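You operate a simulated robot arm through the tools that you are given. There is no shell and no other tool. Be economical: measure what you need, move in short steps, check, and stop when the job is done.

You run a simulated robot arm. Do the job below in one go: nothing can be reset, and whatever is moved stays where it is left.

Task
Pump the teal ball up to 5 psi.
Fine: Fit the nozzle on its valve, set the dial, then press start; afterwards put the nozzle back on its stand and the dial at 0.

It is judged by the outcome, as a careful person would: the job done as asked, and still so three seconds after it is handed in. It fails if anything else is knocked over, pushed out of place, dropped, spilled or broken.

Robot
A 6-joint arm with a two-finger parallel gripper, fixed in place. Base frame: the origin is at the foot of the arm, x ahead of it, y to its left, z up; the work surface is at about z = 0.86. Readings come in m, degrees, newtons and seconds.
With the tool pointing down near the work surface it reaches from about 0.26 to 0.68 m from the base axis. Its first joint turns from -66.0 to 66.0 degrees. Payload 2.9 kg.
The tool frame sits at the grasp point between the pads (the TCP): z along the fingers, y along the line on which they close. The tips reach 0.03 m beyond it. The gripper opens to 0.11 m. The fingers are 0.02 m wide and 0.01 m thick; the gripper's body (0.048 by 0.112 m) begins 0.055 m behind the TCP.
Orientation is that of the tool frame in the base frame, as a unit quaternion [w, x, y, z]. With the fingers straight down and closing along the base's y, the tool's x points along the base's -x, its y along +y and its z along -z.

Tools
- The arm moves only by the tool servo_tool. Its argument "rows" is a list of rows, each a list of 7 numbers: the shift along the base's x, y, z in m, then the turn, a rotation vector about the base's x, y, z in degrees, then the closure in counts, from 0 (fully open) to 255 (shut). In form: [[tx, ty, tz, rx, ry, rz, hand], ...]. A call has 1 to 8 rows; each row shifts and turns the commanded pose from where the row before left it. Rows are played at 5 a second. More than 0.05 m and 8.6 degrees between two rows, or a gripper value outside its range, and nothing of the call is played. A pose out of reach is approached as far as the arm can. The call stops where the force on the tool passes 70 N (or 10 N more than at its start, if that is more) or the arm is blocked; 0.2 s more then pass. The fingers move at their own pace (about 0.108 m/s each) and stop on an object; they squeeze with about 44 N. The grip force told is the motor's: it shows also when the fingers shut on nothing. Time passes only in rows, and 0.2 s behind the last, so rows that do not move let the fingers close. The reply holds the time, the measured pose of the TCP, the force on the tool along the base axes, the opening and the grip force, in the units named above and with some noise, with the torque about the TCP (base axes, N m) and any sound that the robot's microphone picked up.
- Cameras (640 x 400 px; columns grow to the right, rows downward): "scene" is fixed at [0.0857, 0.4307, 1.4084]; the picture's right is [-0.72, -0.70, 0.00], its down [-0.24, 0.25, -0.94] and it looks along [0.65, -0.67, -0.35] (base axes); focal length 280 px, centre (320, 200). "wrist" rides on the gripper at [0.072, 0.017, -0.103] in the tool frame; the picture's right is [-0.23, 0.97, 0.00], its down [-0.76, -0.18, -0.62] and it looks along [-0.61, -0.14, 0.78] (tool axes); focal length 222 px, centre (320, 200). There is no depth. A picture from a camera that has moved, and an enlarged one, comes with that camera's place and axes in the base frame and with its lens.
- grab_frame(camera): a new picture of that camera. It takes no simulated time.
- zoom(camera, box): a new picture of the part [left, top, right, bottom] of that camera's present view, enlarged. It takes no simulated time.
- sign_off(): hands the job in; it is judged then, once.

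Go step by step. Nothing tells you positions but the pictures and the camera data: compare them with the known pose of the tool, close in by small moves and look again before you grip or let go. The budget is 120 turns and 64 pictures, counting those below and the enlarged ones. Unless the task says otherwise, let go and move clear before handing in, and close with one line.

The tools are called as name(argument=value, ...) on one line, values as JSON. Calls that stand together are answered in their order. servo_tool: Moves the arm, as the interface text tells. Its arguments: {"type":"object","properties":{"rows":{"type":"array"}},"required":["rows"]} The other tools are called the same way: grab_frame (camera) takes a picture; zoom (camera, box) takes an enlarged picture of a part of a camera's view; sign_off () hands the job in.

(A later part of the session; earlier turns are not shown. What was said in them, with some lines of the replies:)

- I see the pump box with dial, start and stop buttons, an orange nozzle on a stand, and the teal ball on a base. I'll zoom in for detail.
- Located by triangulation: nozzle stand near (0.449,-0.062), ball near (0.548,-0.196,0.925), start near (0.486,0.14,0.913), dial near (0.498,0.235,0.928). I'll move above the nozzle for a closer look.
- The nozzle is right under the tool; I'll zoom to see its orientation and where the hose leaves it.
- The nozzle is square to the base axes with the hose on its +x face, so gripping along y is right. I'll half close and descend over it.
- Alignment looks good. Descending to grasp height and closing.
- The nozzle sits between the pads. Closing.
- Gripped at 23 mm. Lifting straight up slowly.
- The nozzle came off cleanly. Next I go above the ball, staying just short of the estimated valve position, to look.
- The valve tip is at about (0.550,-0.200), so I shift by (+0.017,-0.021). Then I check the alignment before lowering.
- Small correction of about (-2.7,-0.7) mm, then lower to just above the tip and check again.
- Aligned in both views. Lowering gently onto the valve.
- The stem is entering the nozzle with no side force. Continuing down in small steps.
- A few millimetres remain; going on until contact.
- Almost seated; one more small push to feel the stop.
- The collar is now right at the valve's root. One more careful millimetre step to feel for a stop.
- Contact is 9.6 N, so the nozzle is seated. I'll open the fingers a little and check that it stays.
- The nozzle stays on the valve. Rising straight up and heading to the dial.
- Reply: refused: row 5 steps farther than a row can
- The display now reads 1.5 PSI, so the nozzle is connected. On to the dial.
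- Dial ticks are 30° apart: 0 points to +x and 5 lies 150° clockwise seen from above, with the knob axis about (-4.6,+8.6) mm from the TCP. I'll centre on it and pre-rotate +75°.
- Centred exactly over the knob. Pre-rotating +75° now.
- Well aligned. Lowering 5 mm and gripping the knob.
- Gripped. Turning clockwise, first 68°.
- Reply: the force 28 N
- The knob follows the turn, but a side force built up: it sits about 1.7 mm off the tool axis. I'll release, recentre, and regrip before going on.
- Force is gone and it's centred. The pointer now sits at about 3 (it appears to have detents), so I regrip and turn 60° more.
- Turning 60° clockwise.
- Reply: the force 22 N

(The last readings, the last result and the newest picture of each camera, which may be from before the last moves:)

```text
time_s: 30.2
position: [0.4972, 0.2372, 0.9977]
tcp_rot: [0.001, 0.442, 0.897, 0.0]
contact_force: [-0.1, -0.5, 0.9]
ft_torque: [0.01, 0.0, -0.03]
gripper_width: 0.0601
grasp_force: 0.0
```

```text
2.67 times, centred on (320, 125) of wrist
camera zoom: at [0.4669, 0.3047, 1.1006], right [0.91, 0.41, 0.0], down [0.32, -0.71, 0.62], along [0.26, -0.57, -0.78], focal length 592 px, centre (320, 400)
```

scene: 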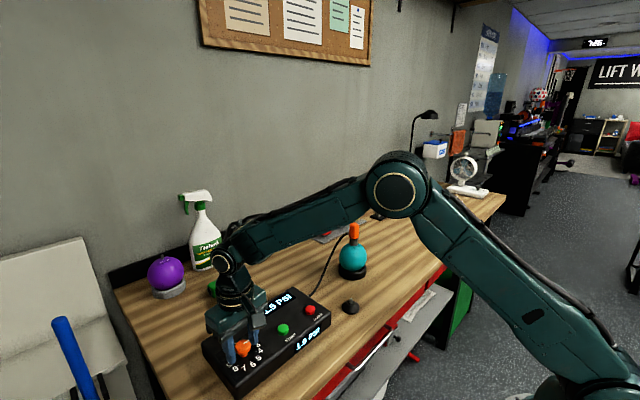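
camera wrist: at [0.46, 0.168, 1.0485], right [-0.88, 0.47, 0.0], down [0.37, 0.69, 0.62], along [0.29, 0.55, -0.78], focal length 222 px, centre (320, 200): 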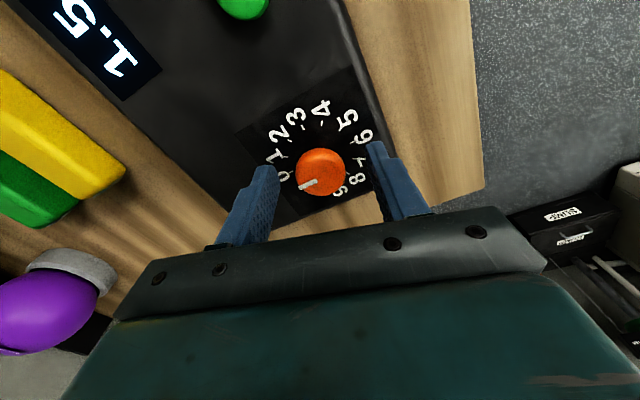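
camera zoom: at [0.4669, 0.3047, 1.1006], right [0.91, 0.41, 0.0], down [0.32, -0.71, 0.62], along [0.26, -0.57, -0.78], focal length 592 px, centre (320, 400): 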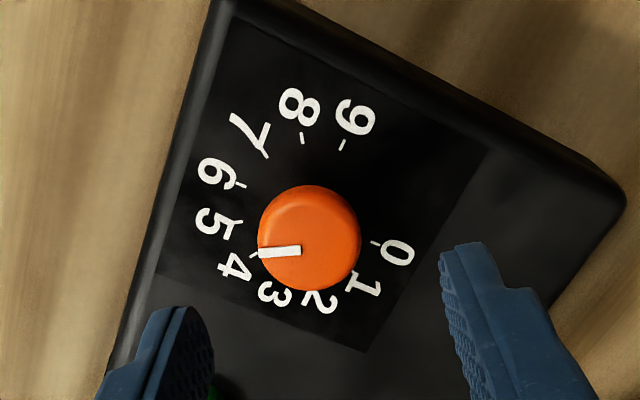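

By direction the pointer matches the 5 tick (tick 5 is 6° below horizontal, the pointer 5.4°). Next I go to the start button with the hand closed and squared up.

servo_tool(rows=[[0, 0, 0.01, 0, 0, 7.5, 116], [0, -0.015, 0, 0, 0, 7.5, 200], [-0.002, -0.02, 0, 0, 0, 7.5, 255], [-0.003, -0.02, 0, 0, 0, 7.5, 255], [-0.003, -0.02, 0, 0, 0, 7.5, 255], [-0.003, -0.02, 0, 0, 0, 7.5, 255], [0, 0, 0, 0, 0, 7.5, 255], [0, 0, 0, 0, 0, 0, 255]])

grab_frame(camera="wrist")

zoom(camera="scene", box=[195, 270, 335, 390])

```text
time_s: 32.0
position: [0.4835, 0.1402, 1.0073]
tcp_rot: [0.0, -0.001, 1.0, 0.0]
contact_force: [1.1, -0.1, 0.1]
ft_torque: [0.01, -0.05, -0.02]
gripper_width: 0.0
grasp_force: 37.7
```

```text
19 pictures are left
camera wrist: at [0.412, 0.1556, 1.1122], right [0.23, 0.97, 0.0], down [0.76, -0.18, 0.62], along [0.61, -0.14, -0.78], focal length 222 px, centre (320, 200)
```

wrist: 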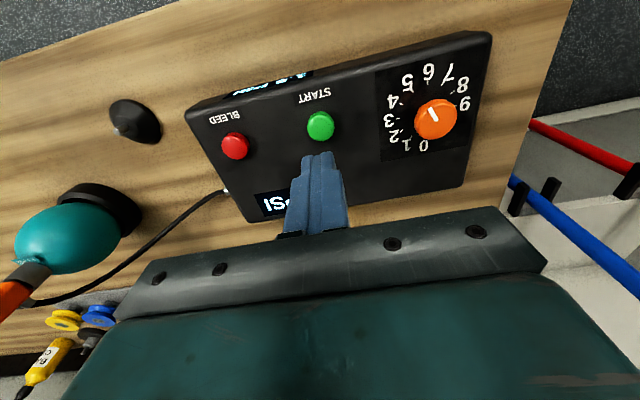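

```text
3.33 times, centred on (265, 330) of scene
camera zoom: at [0.0857, 0.4307, 1.4084], right [-0.72, -0.7, 0.0], down [-0.24, 0.25, -0.94], along [0.65, -0.67, -0.35], focal length 932 px, centre (503, -233)
```

zoom: 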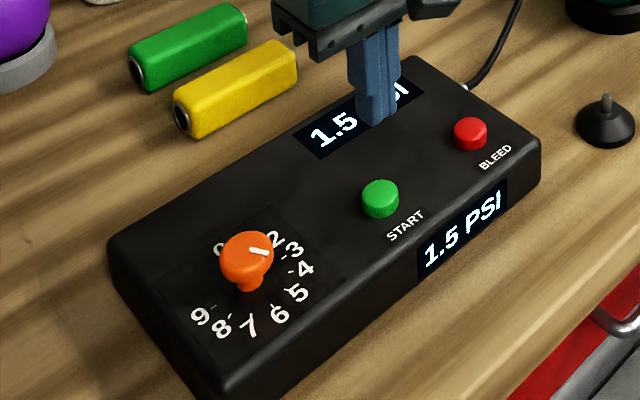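

Verify the pointer with a zoom from this cleaner view, and check the tip position relative to the start button.

zoom(camera="wrist", box=[370, 50, 490, 170])

zoom(camera="wrist", box=[260, 90, 380, 240])

```text
3.33 times, centred on (430, 110) of wrist
camera zoom: at [0.412, 0.1556, 1.1122], right [0.23, 0.97, 0.0], down [0.76, -0.18, 0.62], along [0.61, -0.14, -0.78], focal length 740 px, centre (-47, 500)
```

zoom: 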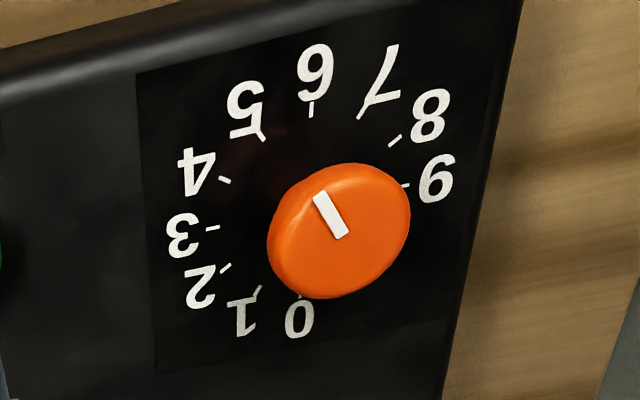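

```text
2.67 times, centred on (320, 165) of wrist
camera zoom: at [0.412, 0.1556, 1.1122], right [0.23, 0.97, 0.0], down [0.76, -0.18, 0.62], along [0.61, -0.14, -0.78], focal length 592 px, centre (320, 293)
```

zoom: 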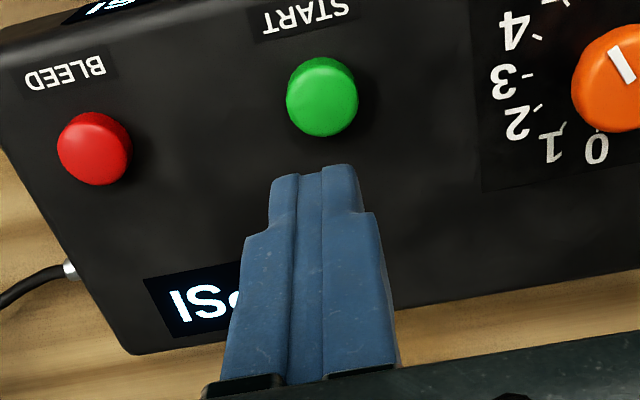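

The pointer is at 152° ± few, i.e. tick 5. The tip is over the start button, so I descend and press gently.

servo_tool(rows=[[-0.001, 0, -0.02, 0, 0, 0, 255], [0, 0, -0.02, 0, 0, 0, 255], [0, 0, -0.014, 0, 0, 0, 255], [0, 0, -0.004, 0, 0, 0, 255], [0, 0, -0.002, 0, 0, 0, 255], [0, 0, 0, 0, 0, 0, 255]])

zoom(camera="scene", box=[195, 270, 335, 390])

```text
time_s: 33.4
position: [0.4837, 0.1393, 0.9494]
tcp_rot: [0.0, -0.001, 1.0, 0.0]
contact_force: [-0.7, 0.3, 0.6]
ft_torque: [0.04, -0.02, 0.01]
gripper_width: 0.0
grasp_force: 37.8
```

```text
3.33 times, centred on (265, 330) of scene
camera zoom: at [0.0857, 0.4307, 1.4084], right [-0.72, -0.7, 0.0], down [-0.24, 0.25, -0.94], along [0.65, -0.67, -0.35], focal length 932 px, centre (503, -233)
```

zoom: 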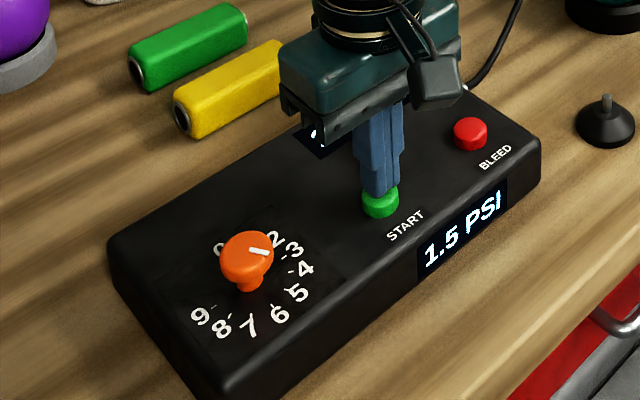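

The tip is just above the button's top. Pressing in 2 mm steps.

servo_tool(rows=[[0, 0, -0.003, 0, 0, 0, 255], [0, 0, -0.002, 0, 0, 0, 255], [0, 0, -0.002, 0, 0, 0, 255], [0, 0, -0.001, 0, 0, 0, 255], [0, 0, 0, 0, 0, 0, 255]])

```text
time_s: 34.6
position: [0.4851, 0.1383, 0.9427]
tcp_rot: [0.0, 0.002, 1.0, -0.001]
contact_force: [-1.7, -0.7, 2.3]
ft_torque: [0.0, 0.04, 0.01]
gripper_width: 0.0
grasp_force: 37.6
heard: click
```

A click was heard. Lifting off the button and watching the display.

servo_tool(rows=[[0, 0, 0.01, 0, 0, 0, 255], [0, 0, 0.03, 0, 0, 0, 255], [0, 0, 0.04, 0, 0, 0, 255], [0, 0, 0, 0, 0, 0, 255], [0, 0, 0, 0, 0, 0, 255], [0, 0, 0, 0, 0, 0, 255], [0, 0, 0, 0, 0, 0, 255], [0, 0, 0, 0, 0, 0, 255]])

zoom(camera="scene", box=[195, 230, 385, 390])

```text
time_s: 36.4
position: [0.4851, 0.141, 1.0214]
tcp_rot: [0.001, 0.0, 1.0, 0.0]
contact_force: [1.1, -0.4, -1.3]
ft_torque: [0.0, 0.04, 0.0]
gripper_width: 0.0001
grasp_force: 37.8
```

```text
2.50 times, centred on (290, 310) of scene
camera zoom: at [0.0857, 0.4307, 1.4084], right [-0.72, -0.7, 0.0], down [-0.24, 0.25, -0.94], along [0.65, -0.67, -0.35], focal length 699 px, centre (395, -75)
```

zoom: 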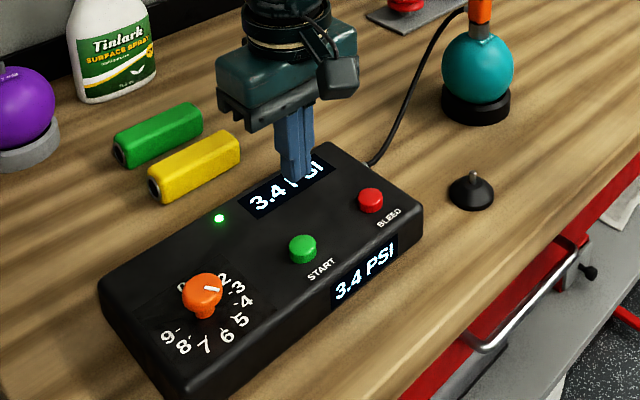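

Pumping is under way (3.4 PSI). I'll rise and wait for it to finish.

servo_tool(rows=[[0, 0, 0.04, 0, 0, 0, 200], [0, 0, 0.04, 0, 0, 0, 116], [0, 0, 0.04, 0, 0, 0, 116], [0, 0, 0, 0, 0, 0, 116], [0, 0, 0, 0, 0, 0, 116], [0, 0, 0, 0, 0, 0, 116], [0, 0, 0, 0, 0, 0, 116], [0, 0, 0, 0, 0, 0, 116]])

servo_tool(rows=[[0.008, -0.0425, 0, 0, 0, 0, 116], [0.008, -0.0425, 0, 0, 0, 0, 116], [0.008, -0.0425, 0, 0, 0, 0, 116], [0.008, -0.0425, 0, 0, 0, 0, 116], [0.008, -0.0425, 0, 0, 0, 0, 116], [0.008, -0.0425, 0, 0, 0, 0, 116], [0.008, -0.0425, 0, 0, 0, 0, 116], [0.007, -0.0425, 0, 0, 0, 0, 116]])

servo_tool(rows=[[0, 0, 0, 0, 0, 0, 116], [0, 0, 0, 0, 0, 0, 116], [0, 0, 0, 0, 0, 0, 116]])

grab_frame(camera="wrist")

zoom(camera="scene", box=[195, 200, 405, 390])

```text
time_s: 38.2
position: [0.4824, 0.1399, 1.1417]
tcp_rot: [0.0, 0.0, 1.0, 0.0]
contact_force: [-0.2, -1.1, -0.2]
ft_torque: [-0.01, 0.0, 0.02]
gripper_width: 0.0602
grasp_force: 0.1
```

```text
time_s: 40.0
position: [0.5488, -0.2025, 1.1396]
tcp_rot: [0.001, -0.001, 1.0, 0.0]
contact_force: [-0.3, -0.6, 0.1]
ft_torque: [0.0, -0.01, 0.0]
gripper_width: 0.0599
grasp_force: 0.1
```

```text
time_s: 40.8
position: [0.5489, -0.2009, 1.1402]
tcp_rot: [0.0, 0.0, 1.0, 0.0]
contact_force: [-0.1, 0.4, 0.3]
ft_torque: [-0.01, 0.0, -0.03]
gripper_width: 0.0601
grasp_force: 0.1
```

```text
13 pictures are left
camera wrist: at [0.4767, -0.1849, 1.2444], right [0.23, 0.97, 0.0], down [0.76, -0.18, 0.62], along [0.61, -0.14, -0.78], focal length 222 px, centre (320, 200)
```

wrist: 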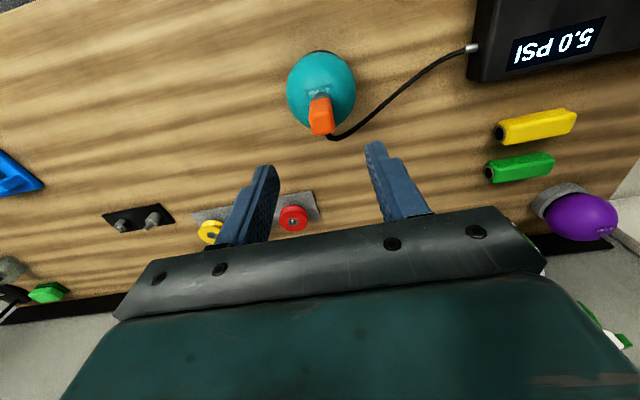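

```text
2.11 times, centred on (300, 295) of scene
camera zoom: at [0.0857, 0.4307, 1.4084], right [-0.72, -0.7, 0.0], down [-0.24, 0.25, -0.94], along [0.65, -0.67, -0.35], focal length 588 px, centre (362, 0)
```

zoom: 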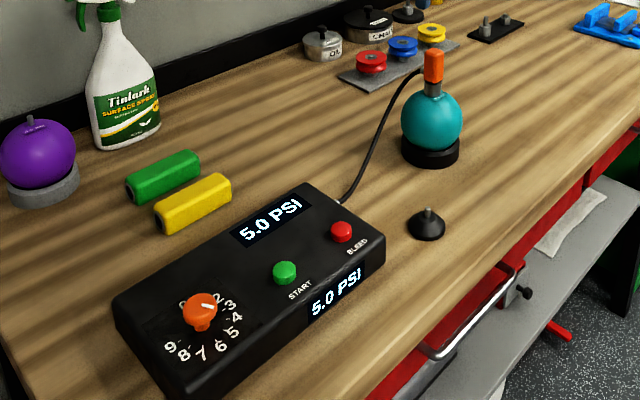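

The display holds 5.0 PSI and the light is off. Now I descend to take the nozzle back with the same grip as before.

servo_tool(rows=[[-0.0012, 0.0008, -0.03, 0, 0, 0, 116], [0, 0, -0.03, 0, 0, 0, 116], [0, 0, -0.03, 0, 0, 0, 116], [0, 0, -0.02, 0, 0, 0, 116], [0, 0, -0.009, 0, 0, 0, 116], [0, 0, 0, 0, 0, 0, 116]])

zoom(camera="wrist", box=[240, 90, 400, 240])

```text
time_s: 42.2
position: [0.5455, -0.2005, 1.0197]
tcp_rot: [0.0, 0.0, 1.0, -0.001]
contact_force: [0.2, -0.2, 0.4]
ft_torque: [-0.03, -0.03, 0.02]
gripper_width: 0.0601
grasp_force: 0.0
```

```text
2.67 times, centred on (320, 165) of wrist
camera zoom: at [0.4734, -0.1834, 1.1246], right [0.23, 0.97, 0.0], down [0.76, -0.18, 0.62], along [0.61, -0.14, -0.78], focal length 592 px, centre (320, 293)
```

zoom: 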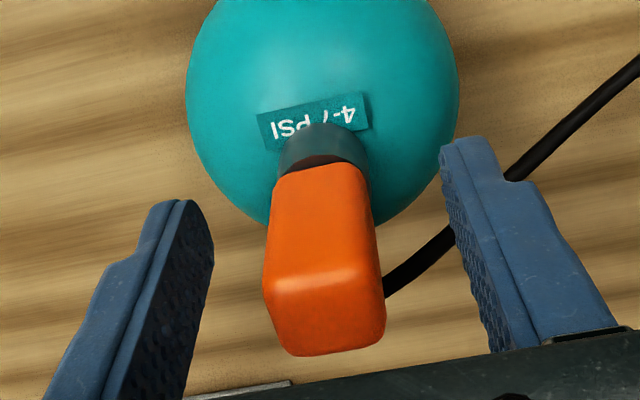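

Centred between the fingers. Gripping and lifting off straight up.

servo_tool(rows=[[0, 0, 0, 0, 0, 0, 255], [0, 0, 0, 0, 0, 0, 255], [0, 0, 0, 0, 0, 0, 255], [0, 0, 0.005, 0, 0, 0, 255], [0, 0, 0.01, 0, 0, 0, 255], [0, 0, 0.01, 0, 0, 0, 255], [0, 0, 0.035, 0, 0, 0, 255], [0, 0, 0, 0, 0, 0, 255]])

zoom(camera="scene", box=[275, 200, 405, 340])

```text
time_s: 44.0
position: [0.5462, -0.2008, 1.0825]
tcp_rot: [0.0, 0.0, 1.0, 0.0]
contact_force: [-0.7, -0.2, -0.7]
ft_torque: [0.02, -0.01, 0.02]
gripper_width: 0.0231
grasp_force: 44.0
```

```text
2.86 times, centred on (340, 270) of scene
camera zoom: at [0.0857, 0.4307, 1.4084], right [-0.72, -0.7, 0.0], down [-0.24, 0.25, -0.94], along [0.65, -0.67, -0.35], focal length 799 px, centre (263, 0)
```

zoom: 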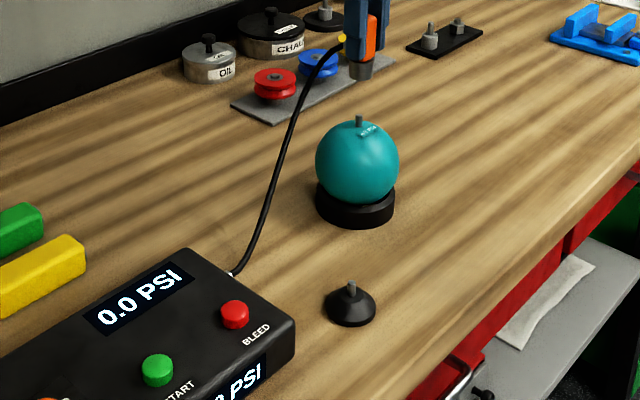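

The nozzle is off the ball. Moving back over its stand, stopping above the post to check.

servo_tool(rows=[[-0.0247, 0.0343, 0, 0, 0, 0, 255], [-0.0247, 0.0343, 0, 0, 0, 0, 255], [-0.0247, 0.0343, 0, 0, 0, 0, 255], [-0.0247, 0.0344, 0, 0, 0, 0, 255], [0, 0, -0.04, 0, 0, 0, 255], [0, 0, -0.04, 0, 0, 0, 255], [0, 0, -0.03, 0, 0, 0, 255], [0, 0, 0, 0, 0, 0, 255]])

zoom(camera="scene", box=[330, 275, 370, 315])

zoom(camera="wrist", box=[280, 90, 360, 150])

```text
time_s: 45.8
position: [0.4459, -0.0617, 0.972]
tcp_rot: [0.0, 0.0, 1.0, 0.0]
contact_force: [0.9, -0.2, -1.0]
ft_torque: [0.0, 0.01, -0.03]
gripper_width: 0.0229
grasp_force: 44.6
```

```text
10.00 times, centred on (350, 295) of scene
camera zoom: at [0.0857, 0.4307, 1.4084], right [-0.72, -0.7, 0.0], down [-0.24, 0.25, -0.94], along [0.65, -0.67, -0.35], focal length 2795 px, centre (20, -750)
```

zoom: 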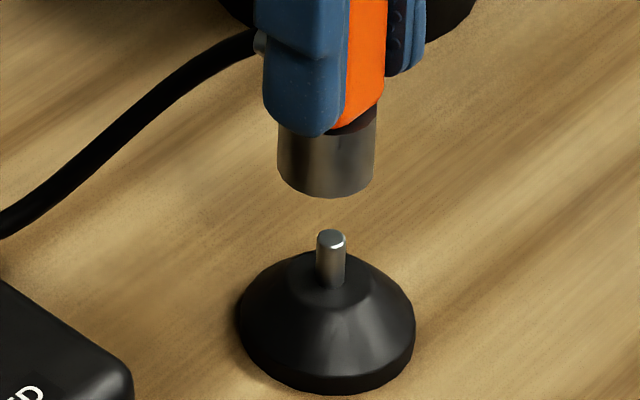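

```text
6.67 times, centred on (320, 120) of wrist
camera zoom: at [0.3743, -0.0461, 1.0754], right [0.23, 0.97, 0.0], down [0.76, -0.18, 0.62], along [0.61, -0.14, -0.78], focal length 1481 px, centre (320, 733)
```

zoom: 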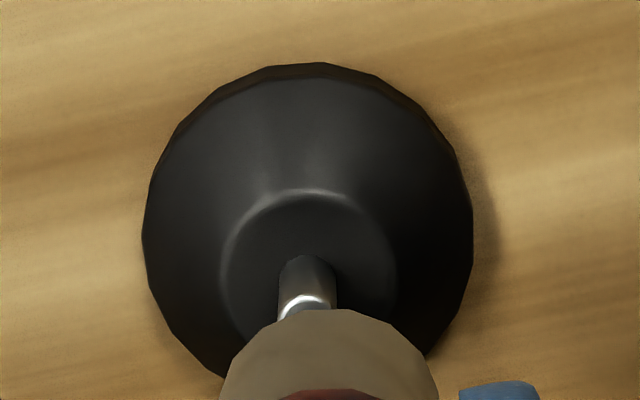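

The nozzle needs about -2.7 mm in y. Correcting, lowering slightly, and checking again.

servo_tool(rows=[[-0.0003, -0.0026, 0, 0, 0, 0, 255], [0, 0, -0.006, 0, 0, 0, 255], [0, 0, 0, 0, 0, 0, 255]])

zoom(camera="scene", box=[330, 275, 370, 315])

zoom(camera="wrist", box=[280, 90, 360, 150])

```text
time_s: 46.6
position: [0.4486, -0.0648, 0.9663]
tcp_rot: [0.0, 0.001, 1.0, 0.0]
contact_force: [-0.2, 0.0, 0.1]
ft_torque: [0.01, 0.0, 0.05]
gripper_width: 0.0228
grasp_force: 44.0
```

```text
10.00 times, centred on (350, 295) of scene
camera zoom: at [0.0857, 0.4307, 1.4084], right [-0.72, -0.7, 0.0], down [-0.24, 0.25, -0.94], along [0.65, -0.67, -0.35], focal length 2795 px, centre (20, -750)
```

zoom: 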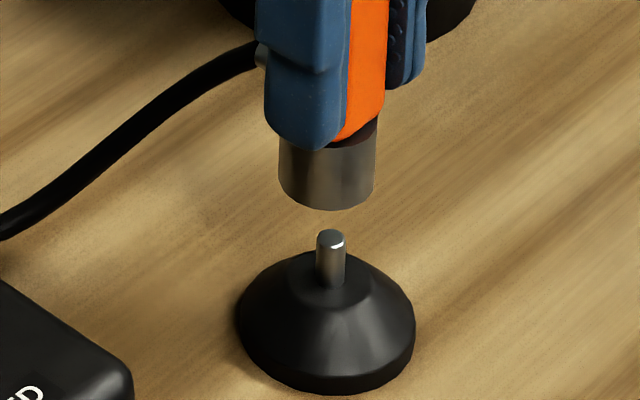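

```text
6.67 times, centred on (320, 120) of wrist
camera zoom: at [0.3758, -0.0487, 1.0692], right [0.23, 0.97, 0.0], down [0.76, -0.18, 0.62], along [0.61, -0.14, -0.78], focal length 1481 px, centre (320, 733)
```

zoom: 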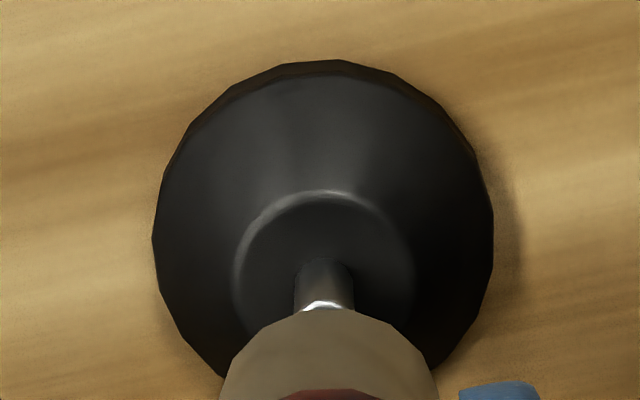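

Still about 2 mm in x. Correcting and lowering another 4 mm.

servo_tool(rows=[[-0.002, -0.0002, 0, 0, 0, 0, 255], [0, 0, -0.004, 0, 0, 0, 255], [0, 0, 0, 0, 0, 0, 255]])

zoom(camera="scene", box=[330, 275, 370, 315])

```text
time_s: 47.4
position: [0.4468, -0.066, 0.9611]
tcp_rot: [0.001, -0.001, 1.0, 0.0]
contact_force: [0.7, -0.2, -0.4]
ft_torque: [0.0, -0.02, 0.0]
gripper_width: 0.0232
grasp_force: 43.7
```

```text
10.00 times, centred on (350, 295) of scene
camera zoom: at [0.0857, 0.4307, 1.4084], right [-0.72, -0.7, 0.0], down [-0.24, 0.25, -0.94], along [0.65, -0.67, -0.35], focal length 2795 px, centre (20, -750)
```

zoom: 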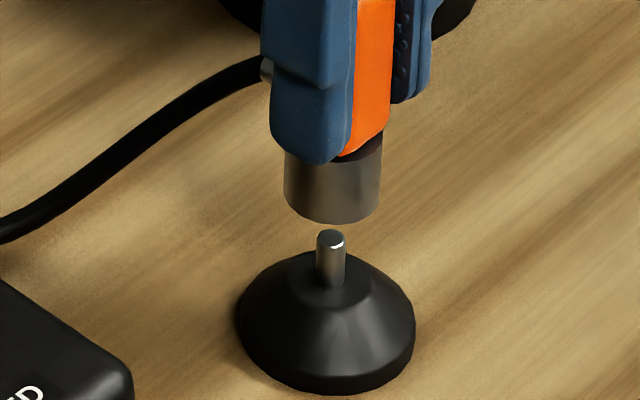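

Aligned now. Lowering in small steps while watching the force.

servo_tool(rows=[[0, 0, -0.004, 0, 0, 0, 255], [0, 0, -0.003, 0, 0, 0, 255], [0, 0, -0.003, 0, 0, 0, 255], [0, 0, 0, 0, 0, 0, 255]])

servo_tool(rows=[[0, 0, -0.003, 0, 0, 0, 255], [0, 0, -0.003, 0, 0, 0, 255], [0, 0, 0, 0, 0, 0, 255]])

zoom(camera="scene", box=[330, 275, 370, 315])

```text
time_s: 48.4
position: [0.4458, -0.0654, 0.9515]
tcp_rot: [0.001, -0.001, 1.0, 0.0]
contact_force: [-0.5, 0.3, -0.5]
ft_torque: [0.02, 0.01, 0.01]
gripper_width: 0.023
grasp_force: 44.2
```

```text
time_s: 49.2
position: [0.4455, -0.0642, 0.9458]
tcp_rot: [0.0, 0.0, 1.0, -0.001]
contact_force: [-0.3, -1.3, -0.6]
ft_torque: [0.0, 0.0, 0.0]
gripper_width: 0.0233
grasp_force: 43.3
```

```text
10.00 times, centred on (350, 295) of scene
camera zoom: at [0.0857, 0.4307, 1.4084], right [-0.72, -0.7, 0.0], down [-0.24, 0.25, -0.94], along [0.65, -0.67, -0.35], focal length 2795 px, centre (20, -750)
```

zoom: 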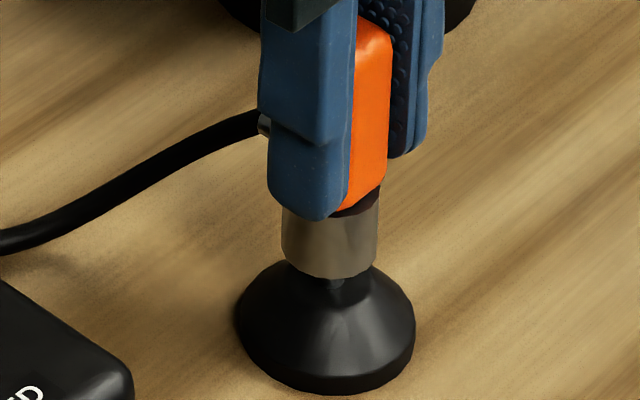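

The post is inside the nozzle with no side force. Continuing down to the stop.

servo_tool(rows=[[0, 0, -0.004, 0, 0, 0, 255], [0, 0, -0.003, 0, 0, 0, 255], [0, 0, -0.002, 0, 0, 0, 255], [0, 0, 0, 0, 0, 0, 255]])

servo_tool(rows=[[0, 0, -0.001, 0, 0, 0, 255], [0, 0, -0.001, 0, 0, 0, 255], [0, 0, 0, 0, 0, 0, 255]])

```text
time_s: 50.2
position: [0.4443, -0.0648, 0.9371]
tcp_rot: [0.0, 0.0, 1.0, 0.0]
contact_force: [-0.3, -0.7, -0.5]
ft_torque: [0.02, 0.04, 0.0]
gripper_width: 0.023
grasp_force: 44.0
```

```text
time_s: 51.0
position: [0.4465, -0.064, 0.9354]
tcp_rot: [0.0, -0.001, 1.0, 0.001]
contact_force: [0.5, -0.4, -0.2]
ft_torque: [-0.05, 0.03, -0.05]
gripper_width: 0.023
grasp_force: 44.1
```

servo_tool(rows=[[0, 0, -0.001, 0, 0, 0, 255], [0, 0, -0.001, 0, 0, 0, 255], [0, 0, 0, 0, 0, 0, 255]])

```text
time_s: 51.8
position: [0.4456, -0.0654, 0.9334]
tcp_rot: [0.0, 0.0, 1.0, 0.0]
contact_force: [0.1, 0.6, 2.5]
ft_torque: [0.07, -0.04, -0.02]
gripper_width: 0.0231
grasp_force: 44.3
```

First contact force at the original height, so it's seated. Releasing and rising straight up.

servo_tool(rows=[[0, 0, -0.0005, 0, 0, 0, 255], [0, 0, 0, 0, 0, 0, 185], [0, 0, 0, 0, 0, 0, 165], [0, 0, 0, 0, 0, 0, 150], [0, 0, 0.02, 0, 0, 0, 150], [0, 0, 0.03, 0, 0, 0, 150], [0, 0, 0.04, 0, 0, 0, 116], [0, 0, 0, 0, 0, 0, 116]])

zoom(camera="scene", box=[200, 230, 390, 390])

```text
time_s: 53.6
position: [0.4484, -0.0665, 1.0234]
tcp_rot: [0.0, 0.001, 1.0, 0.0]
contact_force: [-0.5, -0.9, 0.0]
ft_torque: [-0.02, 0.02, -0.01]
gripper_width: 0.0599
grasp_force: 0.0
```

```text
2.50 times, centred on (295, 310) of scene
camera zoom: at [0.0857, 0.4307, 1.4084], right [-0.72, -0.7, 0.0], down [-0.24, 0.25, -0.94], along [0.65, -0.67, -0.35], focal length 699 px, centre (382, -75)
```

zoom: 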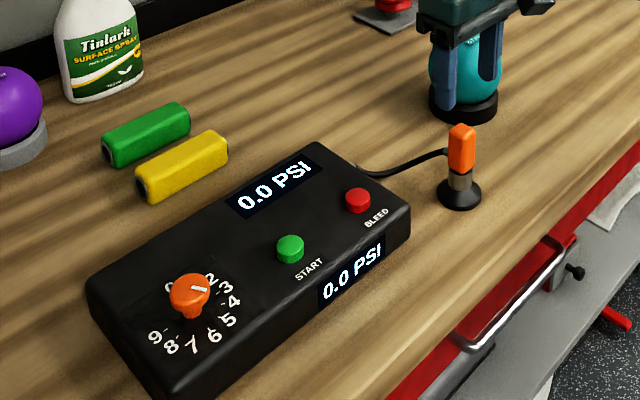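

The nozzle is back on its stand. Now for the dial: rise, travel over it and pre-rotate -75° on the way.

servo_tool(rows=[[0, 0, 0.03, 0, 0, 0, 116], [0.0064, 0.038, 0.02, 0, 0, -5, 116], [0.0064, 0.038, 0, 0, 0, -8, 116], [0.0064, 0.038, 0, 0, 0, -8, 116], [0.0064, 0.038, 0, 0, 0, -8, 116], [0.0064, 0.038, 0, 0, 0, -8, 116], [0.0064, 0.038, 0, 0, 0, -8, 116], [0.0064, 0.038, 0, 0, 0, -8, 116]])

servo_tool(rows=[[0.0062, 0.0345, 0, 0, 0, -8, 116], [0, 0, -0.03, 0, 0, -8, 116], [0, 0, -0.03, 0, 0, -6, 116], [0, 0, -0.025, 0, 0, 0, 116], [0, 0, 0, 0, 0, 0, 116], [0, 0, 0, 0, 0, 0, 116]])

zoom(camera="wrist", box=[240, 80, 400, 230])

```text
time_s: 55.4
position: [0.4894, 0.2015, 1.0741]
tcp_rot: [0.0, 0.447, 0.895, 0.0]
contact_force: [-0.1, -1.1, 0.4]
ft_torque: [-0.02, 0.0, -0.03]
gripper_width: 0.0598
grasp_force: 0.0
```

```text
time_s: 56.8
position: [0.4966, 0.235, 0.9883]
tcp_rot: [0.0, 0.61, 0.792, 0.0]
contact_force: [-0.2, 0.8, -0.5]
ft_torque: [-0.02, 0.02, 0.0]
gripper_width: 0.0597
grasp_force: 0.1
```

```text
2.67 times, centred on (320, 155) of wrist
camera zoom: at [0.4944, 0.3089, 1.0913], right [1.0, 0.03, 0.0], down [0.02, -0.78, 0.62], along [0.02, -0.62, -0.78], focal length 592 px, centre (320, 320)
```

zoom: 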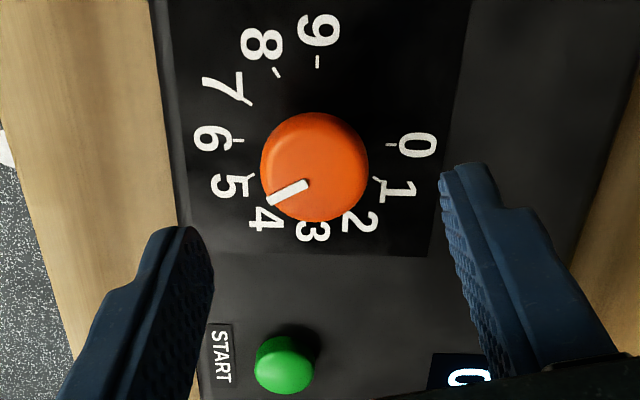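

The knob is about 1.8 mm to -x of the tool axis. Correcting, lowering and gripping.

servo_tool(rows=[[-0.0018, -0.0006, -0.015, 0, 0, 0, 116], [0, 0, -0.015, 0, 0, 0, 116], [0, 0, -0.015, 0, 0, 0, 116], [0, 0, -0.0045, 0, 0, 0, 116], [0, 0, 0, 0, 0, 0, 255], [0, 0, 0, 0, 0, 0, 255], [0, 0, 0, 0, 0, 0, 255], [0, 0, 0, 0, 0, 0, 255]])

```text
time_s: 58.6
position: [0.4956, 0.233, 0.9384]
tcp_rot: [0.0, 0.608, 0.794, 0.0]
contact_force: [-1.2, 0.3, -2.5]
ft_torque: [0.08, -0.05, 0.0]
gripper_width: 0.0313
grasp_force: 45.1
```

Gripped with hardly any side force. Turning back counter-clockwise by 60° (5 to 3).

servo_tool(rows=[[0, 0, 0, 0, 0, 8.5, 255], [0, 0, 0, 0, 0, 8.5, 255], [0, 0, 0, 0, 0, 8.5, 255], [0, 0, 0, 0, 0, 8.5, 255], [0, 0, 0, 0, 0, 8.5, 255], [0, 0, 0, 0, 0, 8.5, 255], [0, 0, 0, 0, 0, 8.5, 255], [0, 0, 0, 0, 0, 0.5, 255]])

```text
time_s: 60.4
position: [0.4963, 0.2343, 0.9389]
tcp_rot: [0.002, 0.131, 0.991, 0.001]
contact_force: [14.7, -2.6, -4.8]
ft_torque: [0.14, 0.54, 0.0]
gripper_width: 0.0315
grasp_force: 45.0
```

Some force again. I release, recentre by about 1 mm in y, and regrip.

servo_tool(rows=[[0, 0, 0, 0, 0, 0, 150], [0, 0, 0, 0, 0, 0, 150], [-0.0007, 0.0004, 0, 0, 0, 0, 150], [0, 0, 0, 0, 0, 0, 150]])

zoom(camera="wrist", box=[240, 80, 400, 230])

```text
time_s: 61.4
position: [0.4943, 0.2359, 0.9392]
tcp_rot: [0.0, 0.131, 0.991, 0.0]
contact_force: [0.1, 0.3, -0.6]
ft_torque: [0.01, -0.01, 0.01]
gripper_width: 0.0452
grasp_force: 0.1
```

```text
2.67 times, centred on (320, 155) of wrist
camera zoom: at [0.4282, 0.2697, 1.0429], right [0.47, 0.88, 0.0], down [0.69, -0.37, 0.62], along [0.55, -0.29, -0.78], focal length 592 px, centre (320, 320)
```

zoom: 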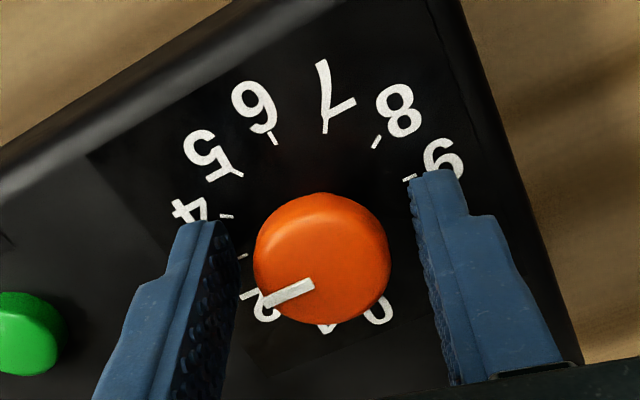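

The pointer is at 3, and the knob is about 1.7 mm further along the camera's view. Correct, regrip and turn the remaining 90°.

servo_tool(rows=[[0.0015, -0.0008, 0, 0, 0, 0, 150], [0, 0, 0, 0, 0, 0, 150], [0, 0, 0, 0, 0, 0, 255], [0, 0, 0, 0, 0, 0, 255], [0, 0, 0, 0, 0, 0, 255]])

servo_tool(rows=[[0, 0, 0, 0, 0, 8.5, 255], [0, 0, 0, 0, 0, 8.5, 255], [0, 0, 0, 0, 0, 8.5, 255], [0, 0, 0, 0, 0, 8.5, 255], [0, 0, 0, 0, 0, 8.5, 255], [0, 0, 0, 0, 0, 8.5, 255], [0, 0, 0, 0, 0, 8.5, 255], [0, 0, 0, 0, 0, 0.5, 255]])

```text
time_s: 62.6
position: [0.495, 0.2345, 0.9395]
tcp_rot: [0.0, 0.131, 0.991, 0.0]
contact_force: [0.9, -0.5, 0.8]
ft_torque: [0.06, 0.1, -0.01]
gripper_width: 0.0314
grasp_force: 44.9
```

```text
time_s: 64.4
position: [0.4964, 0.2337, 0.9403]
tcp_rot: [0.003, -0.383, 0.924, 0.001]
contact_force: [5.5, 4.4, 21.3]
ft_torque: [-0.01, -0.08, -0.03]
gripper_width: 0.0313
grasp_force: 44.4
```

Low side force now. Turning the last 30° to 0.

servo_tool(rows=[[0, 0, 0, 0, 0, 7.5, 255], [0, 0, 0, 0, 0, 7.5, 255], [0, 0, 0, 0, 0, 7.5, 255], [0, 0, 0, 0, 0, 7.5, 255], [0, 0, 0, 0, 0, 0, 255]])

```text
time_s: 65.6
position: [0.4947, 0.2358, 0.9388]
tcp_rot: [0.0, -0.609, 0.793, 0.0]
contact_force: [3.2, 3.6, 21.9]
ft_torque: [0.27, -0.07, 0.02]
gripper_width: 0.0313
grasp_force: 44.7
```

Releasing, rising, and looking at the dial from above.

servo_tool(rows=[[0, 0, 0, 0, 0, 0, 150], [0, 0, 0, 0, 0, 0, 116], [0, 0, 0, 0, 0, 0, 116], [0, 0, 0.03, 0, 0, 0, 116], [0, 0, 0.04, 0, 0, 0, 116], [0, 0, 0.045, 0, 0, 0, 116], [0, 0, 0.045, 0, 0, 0, 116], [0, 0, 0, 0, 0, 0, 116]])

zoom(camera="wrist", box=[260, 30, 380, 130])

```text
time_s: 67.4
position: [0.4936, 0.2346, 1.0989]
tcp_rot: [0.0, -0.609, 0.793, 0.0]
contact_force: [0.6, -0.5, 0.8]
ft_torque: [-0.02, 0.0, 0.0]
gripper_width: 0.0601
grasp_force: 0.0
```

```text
4.00 times, centred on (320, 80) of wrist
camera zoom: at [0.4587, 0.1695, 1.2024], right [-0.88, 0.47, 0.0], down [0.37, 0.69, 0.62], along [0.29, 0.55, -0.78], focal length 888 px, centre (320, 680)
```

zoom: 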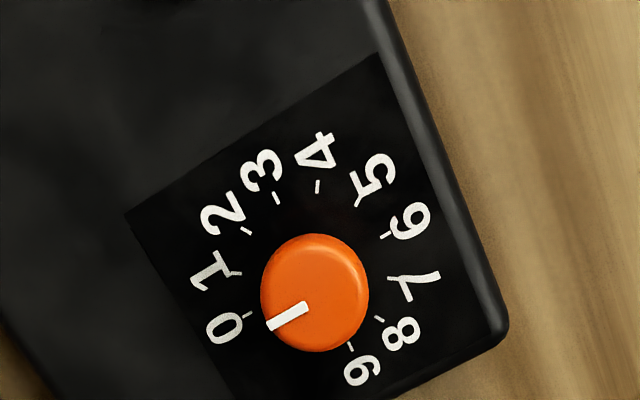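

The pointer lies on the 0–6 line pointing at 0. A final overall look.

grab_frame(camera="scene")

```text
refused: no pictures are left
```

The nozzle is on its stand, the dial reads 0 and the arm is clear, so I'm handing in.

sign_off()

```text
The job is handed in.
```

The pump read 5.0 PSI for the teal ball; the nozzle is back on its stand, the dial is at 0, and the arm is clear.
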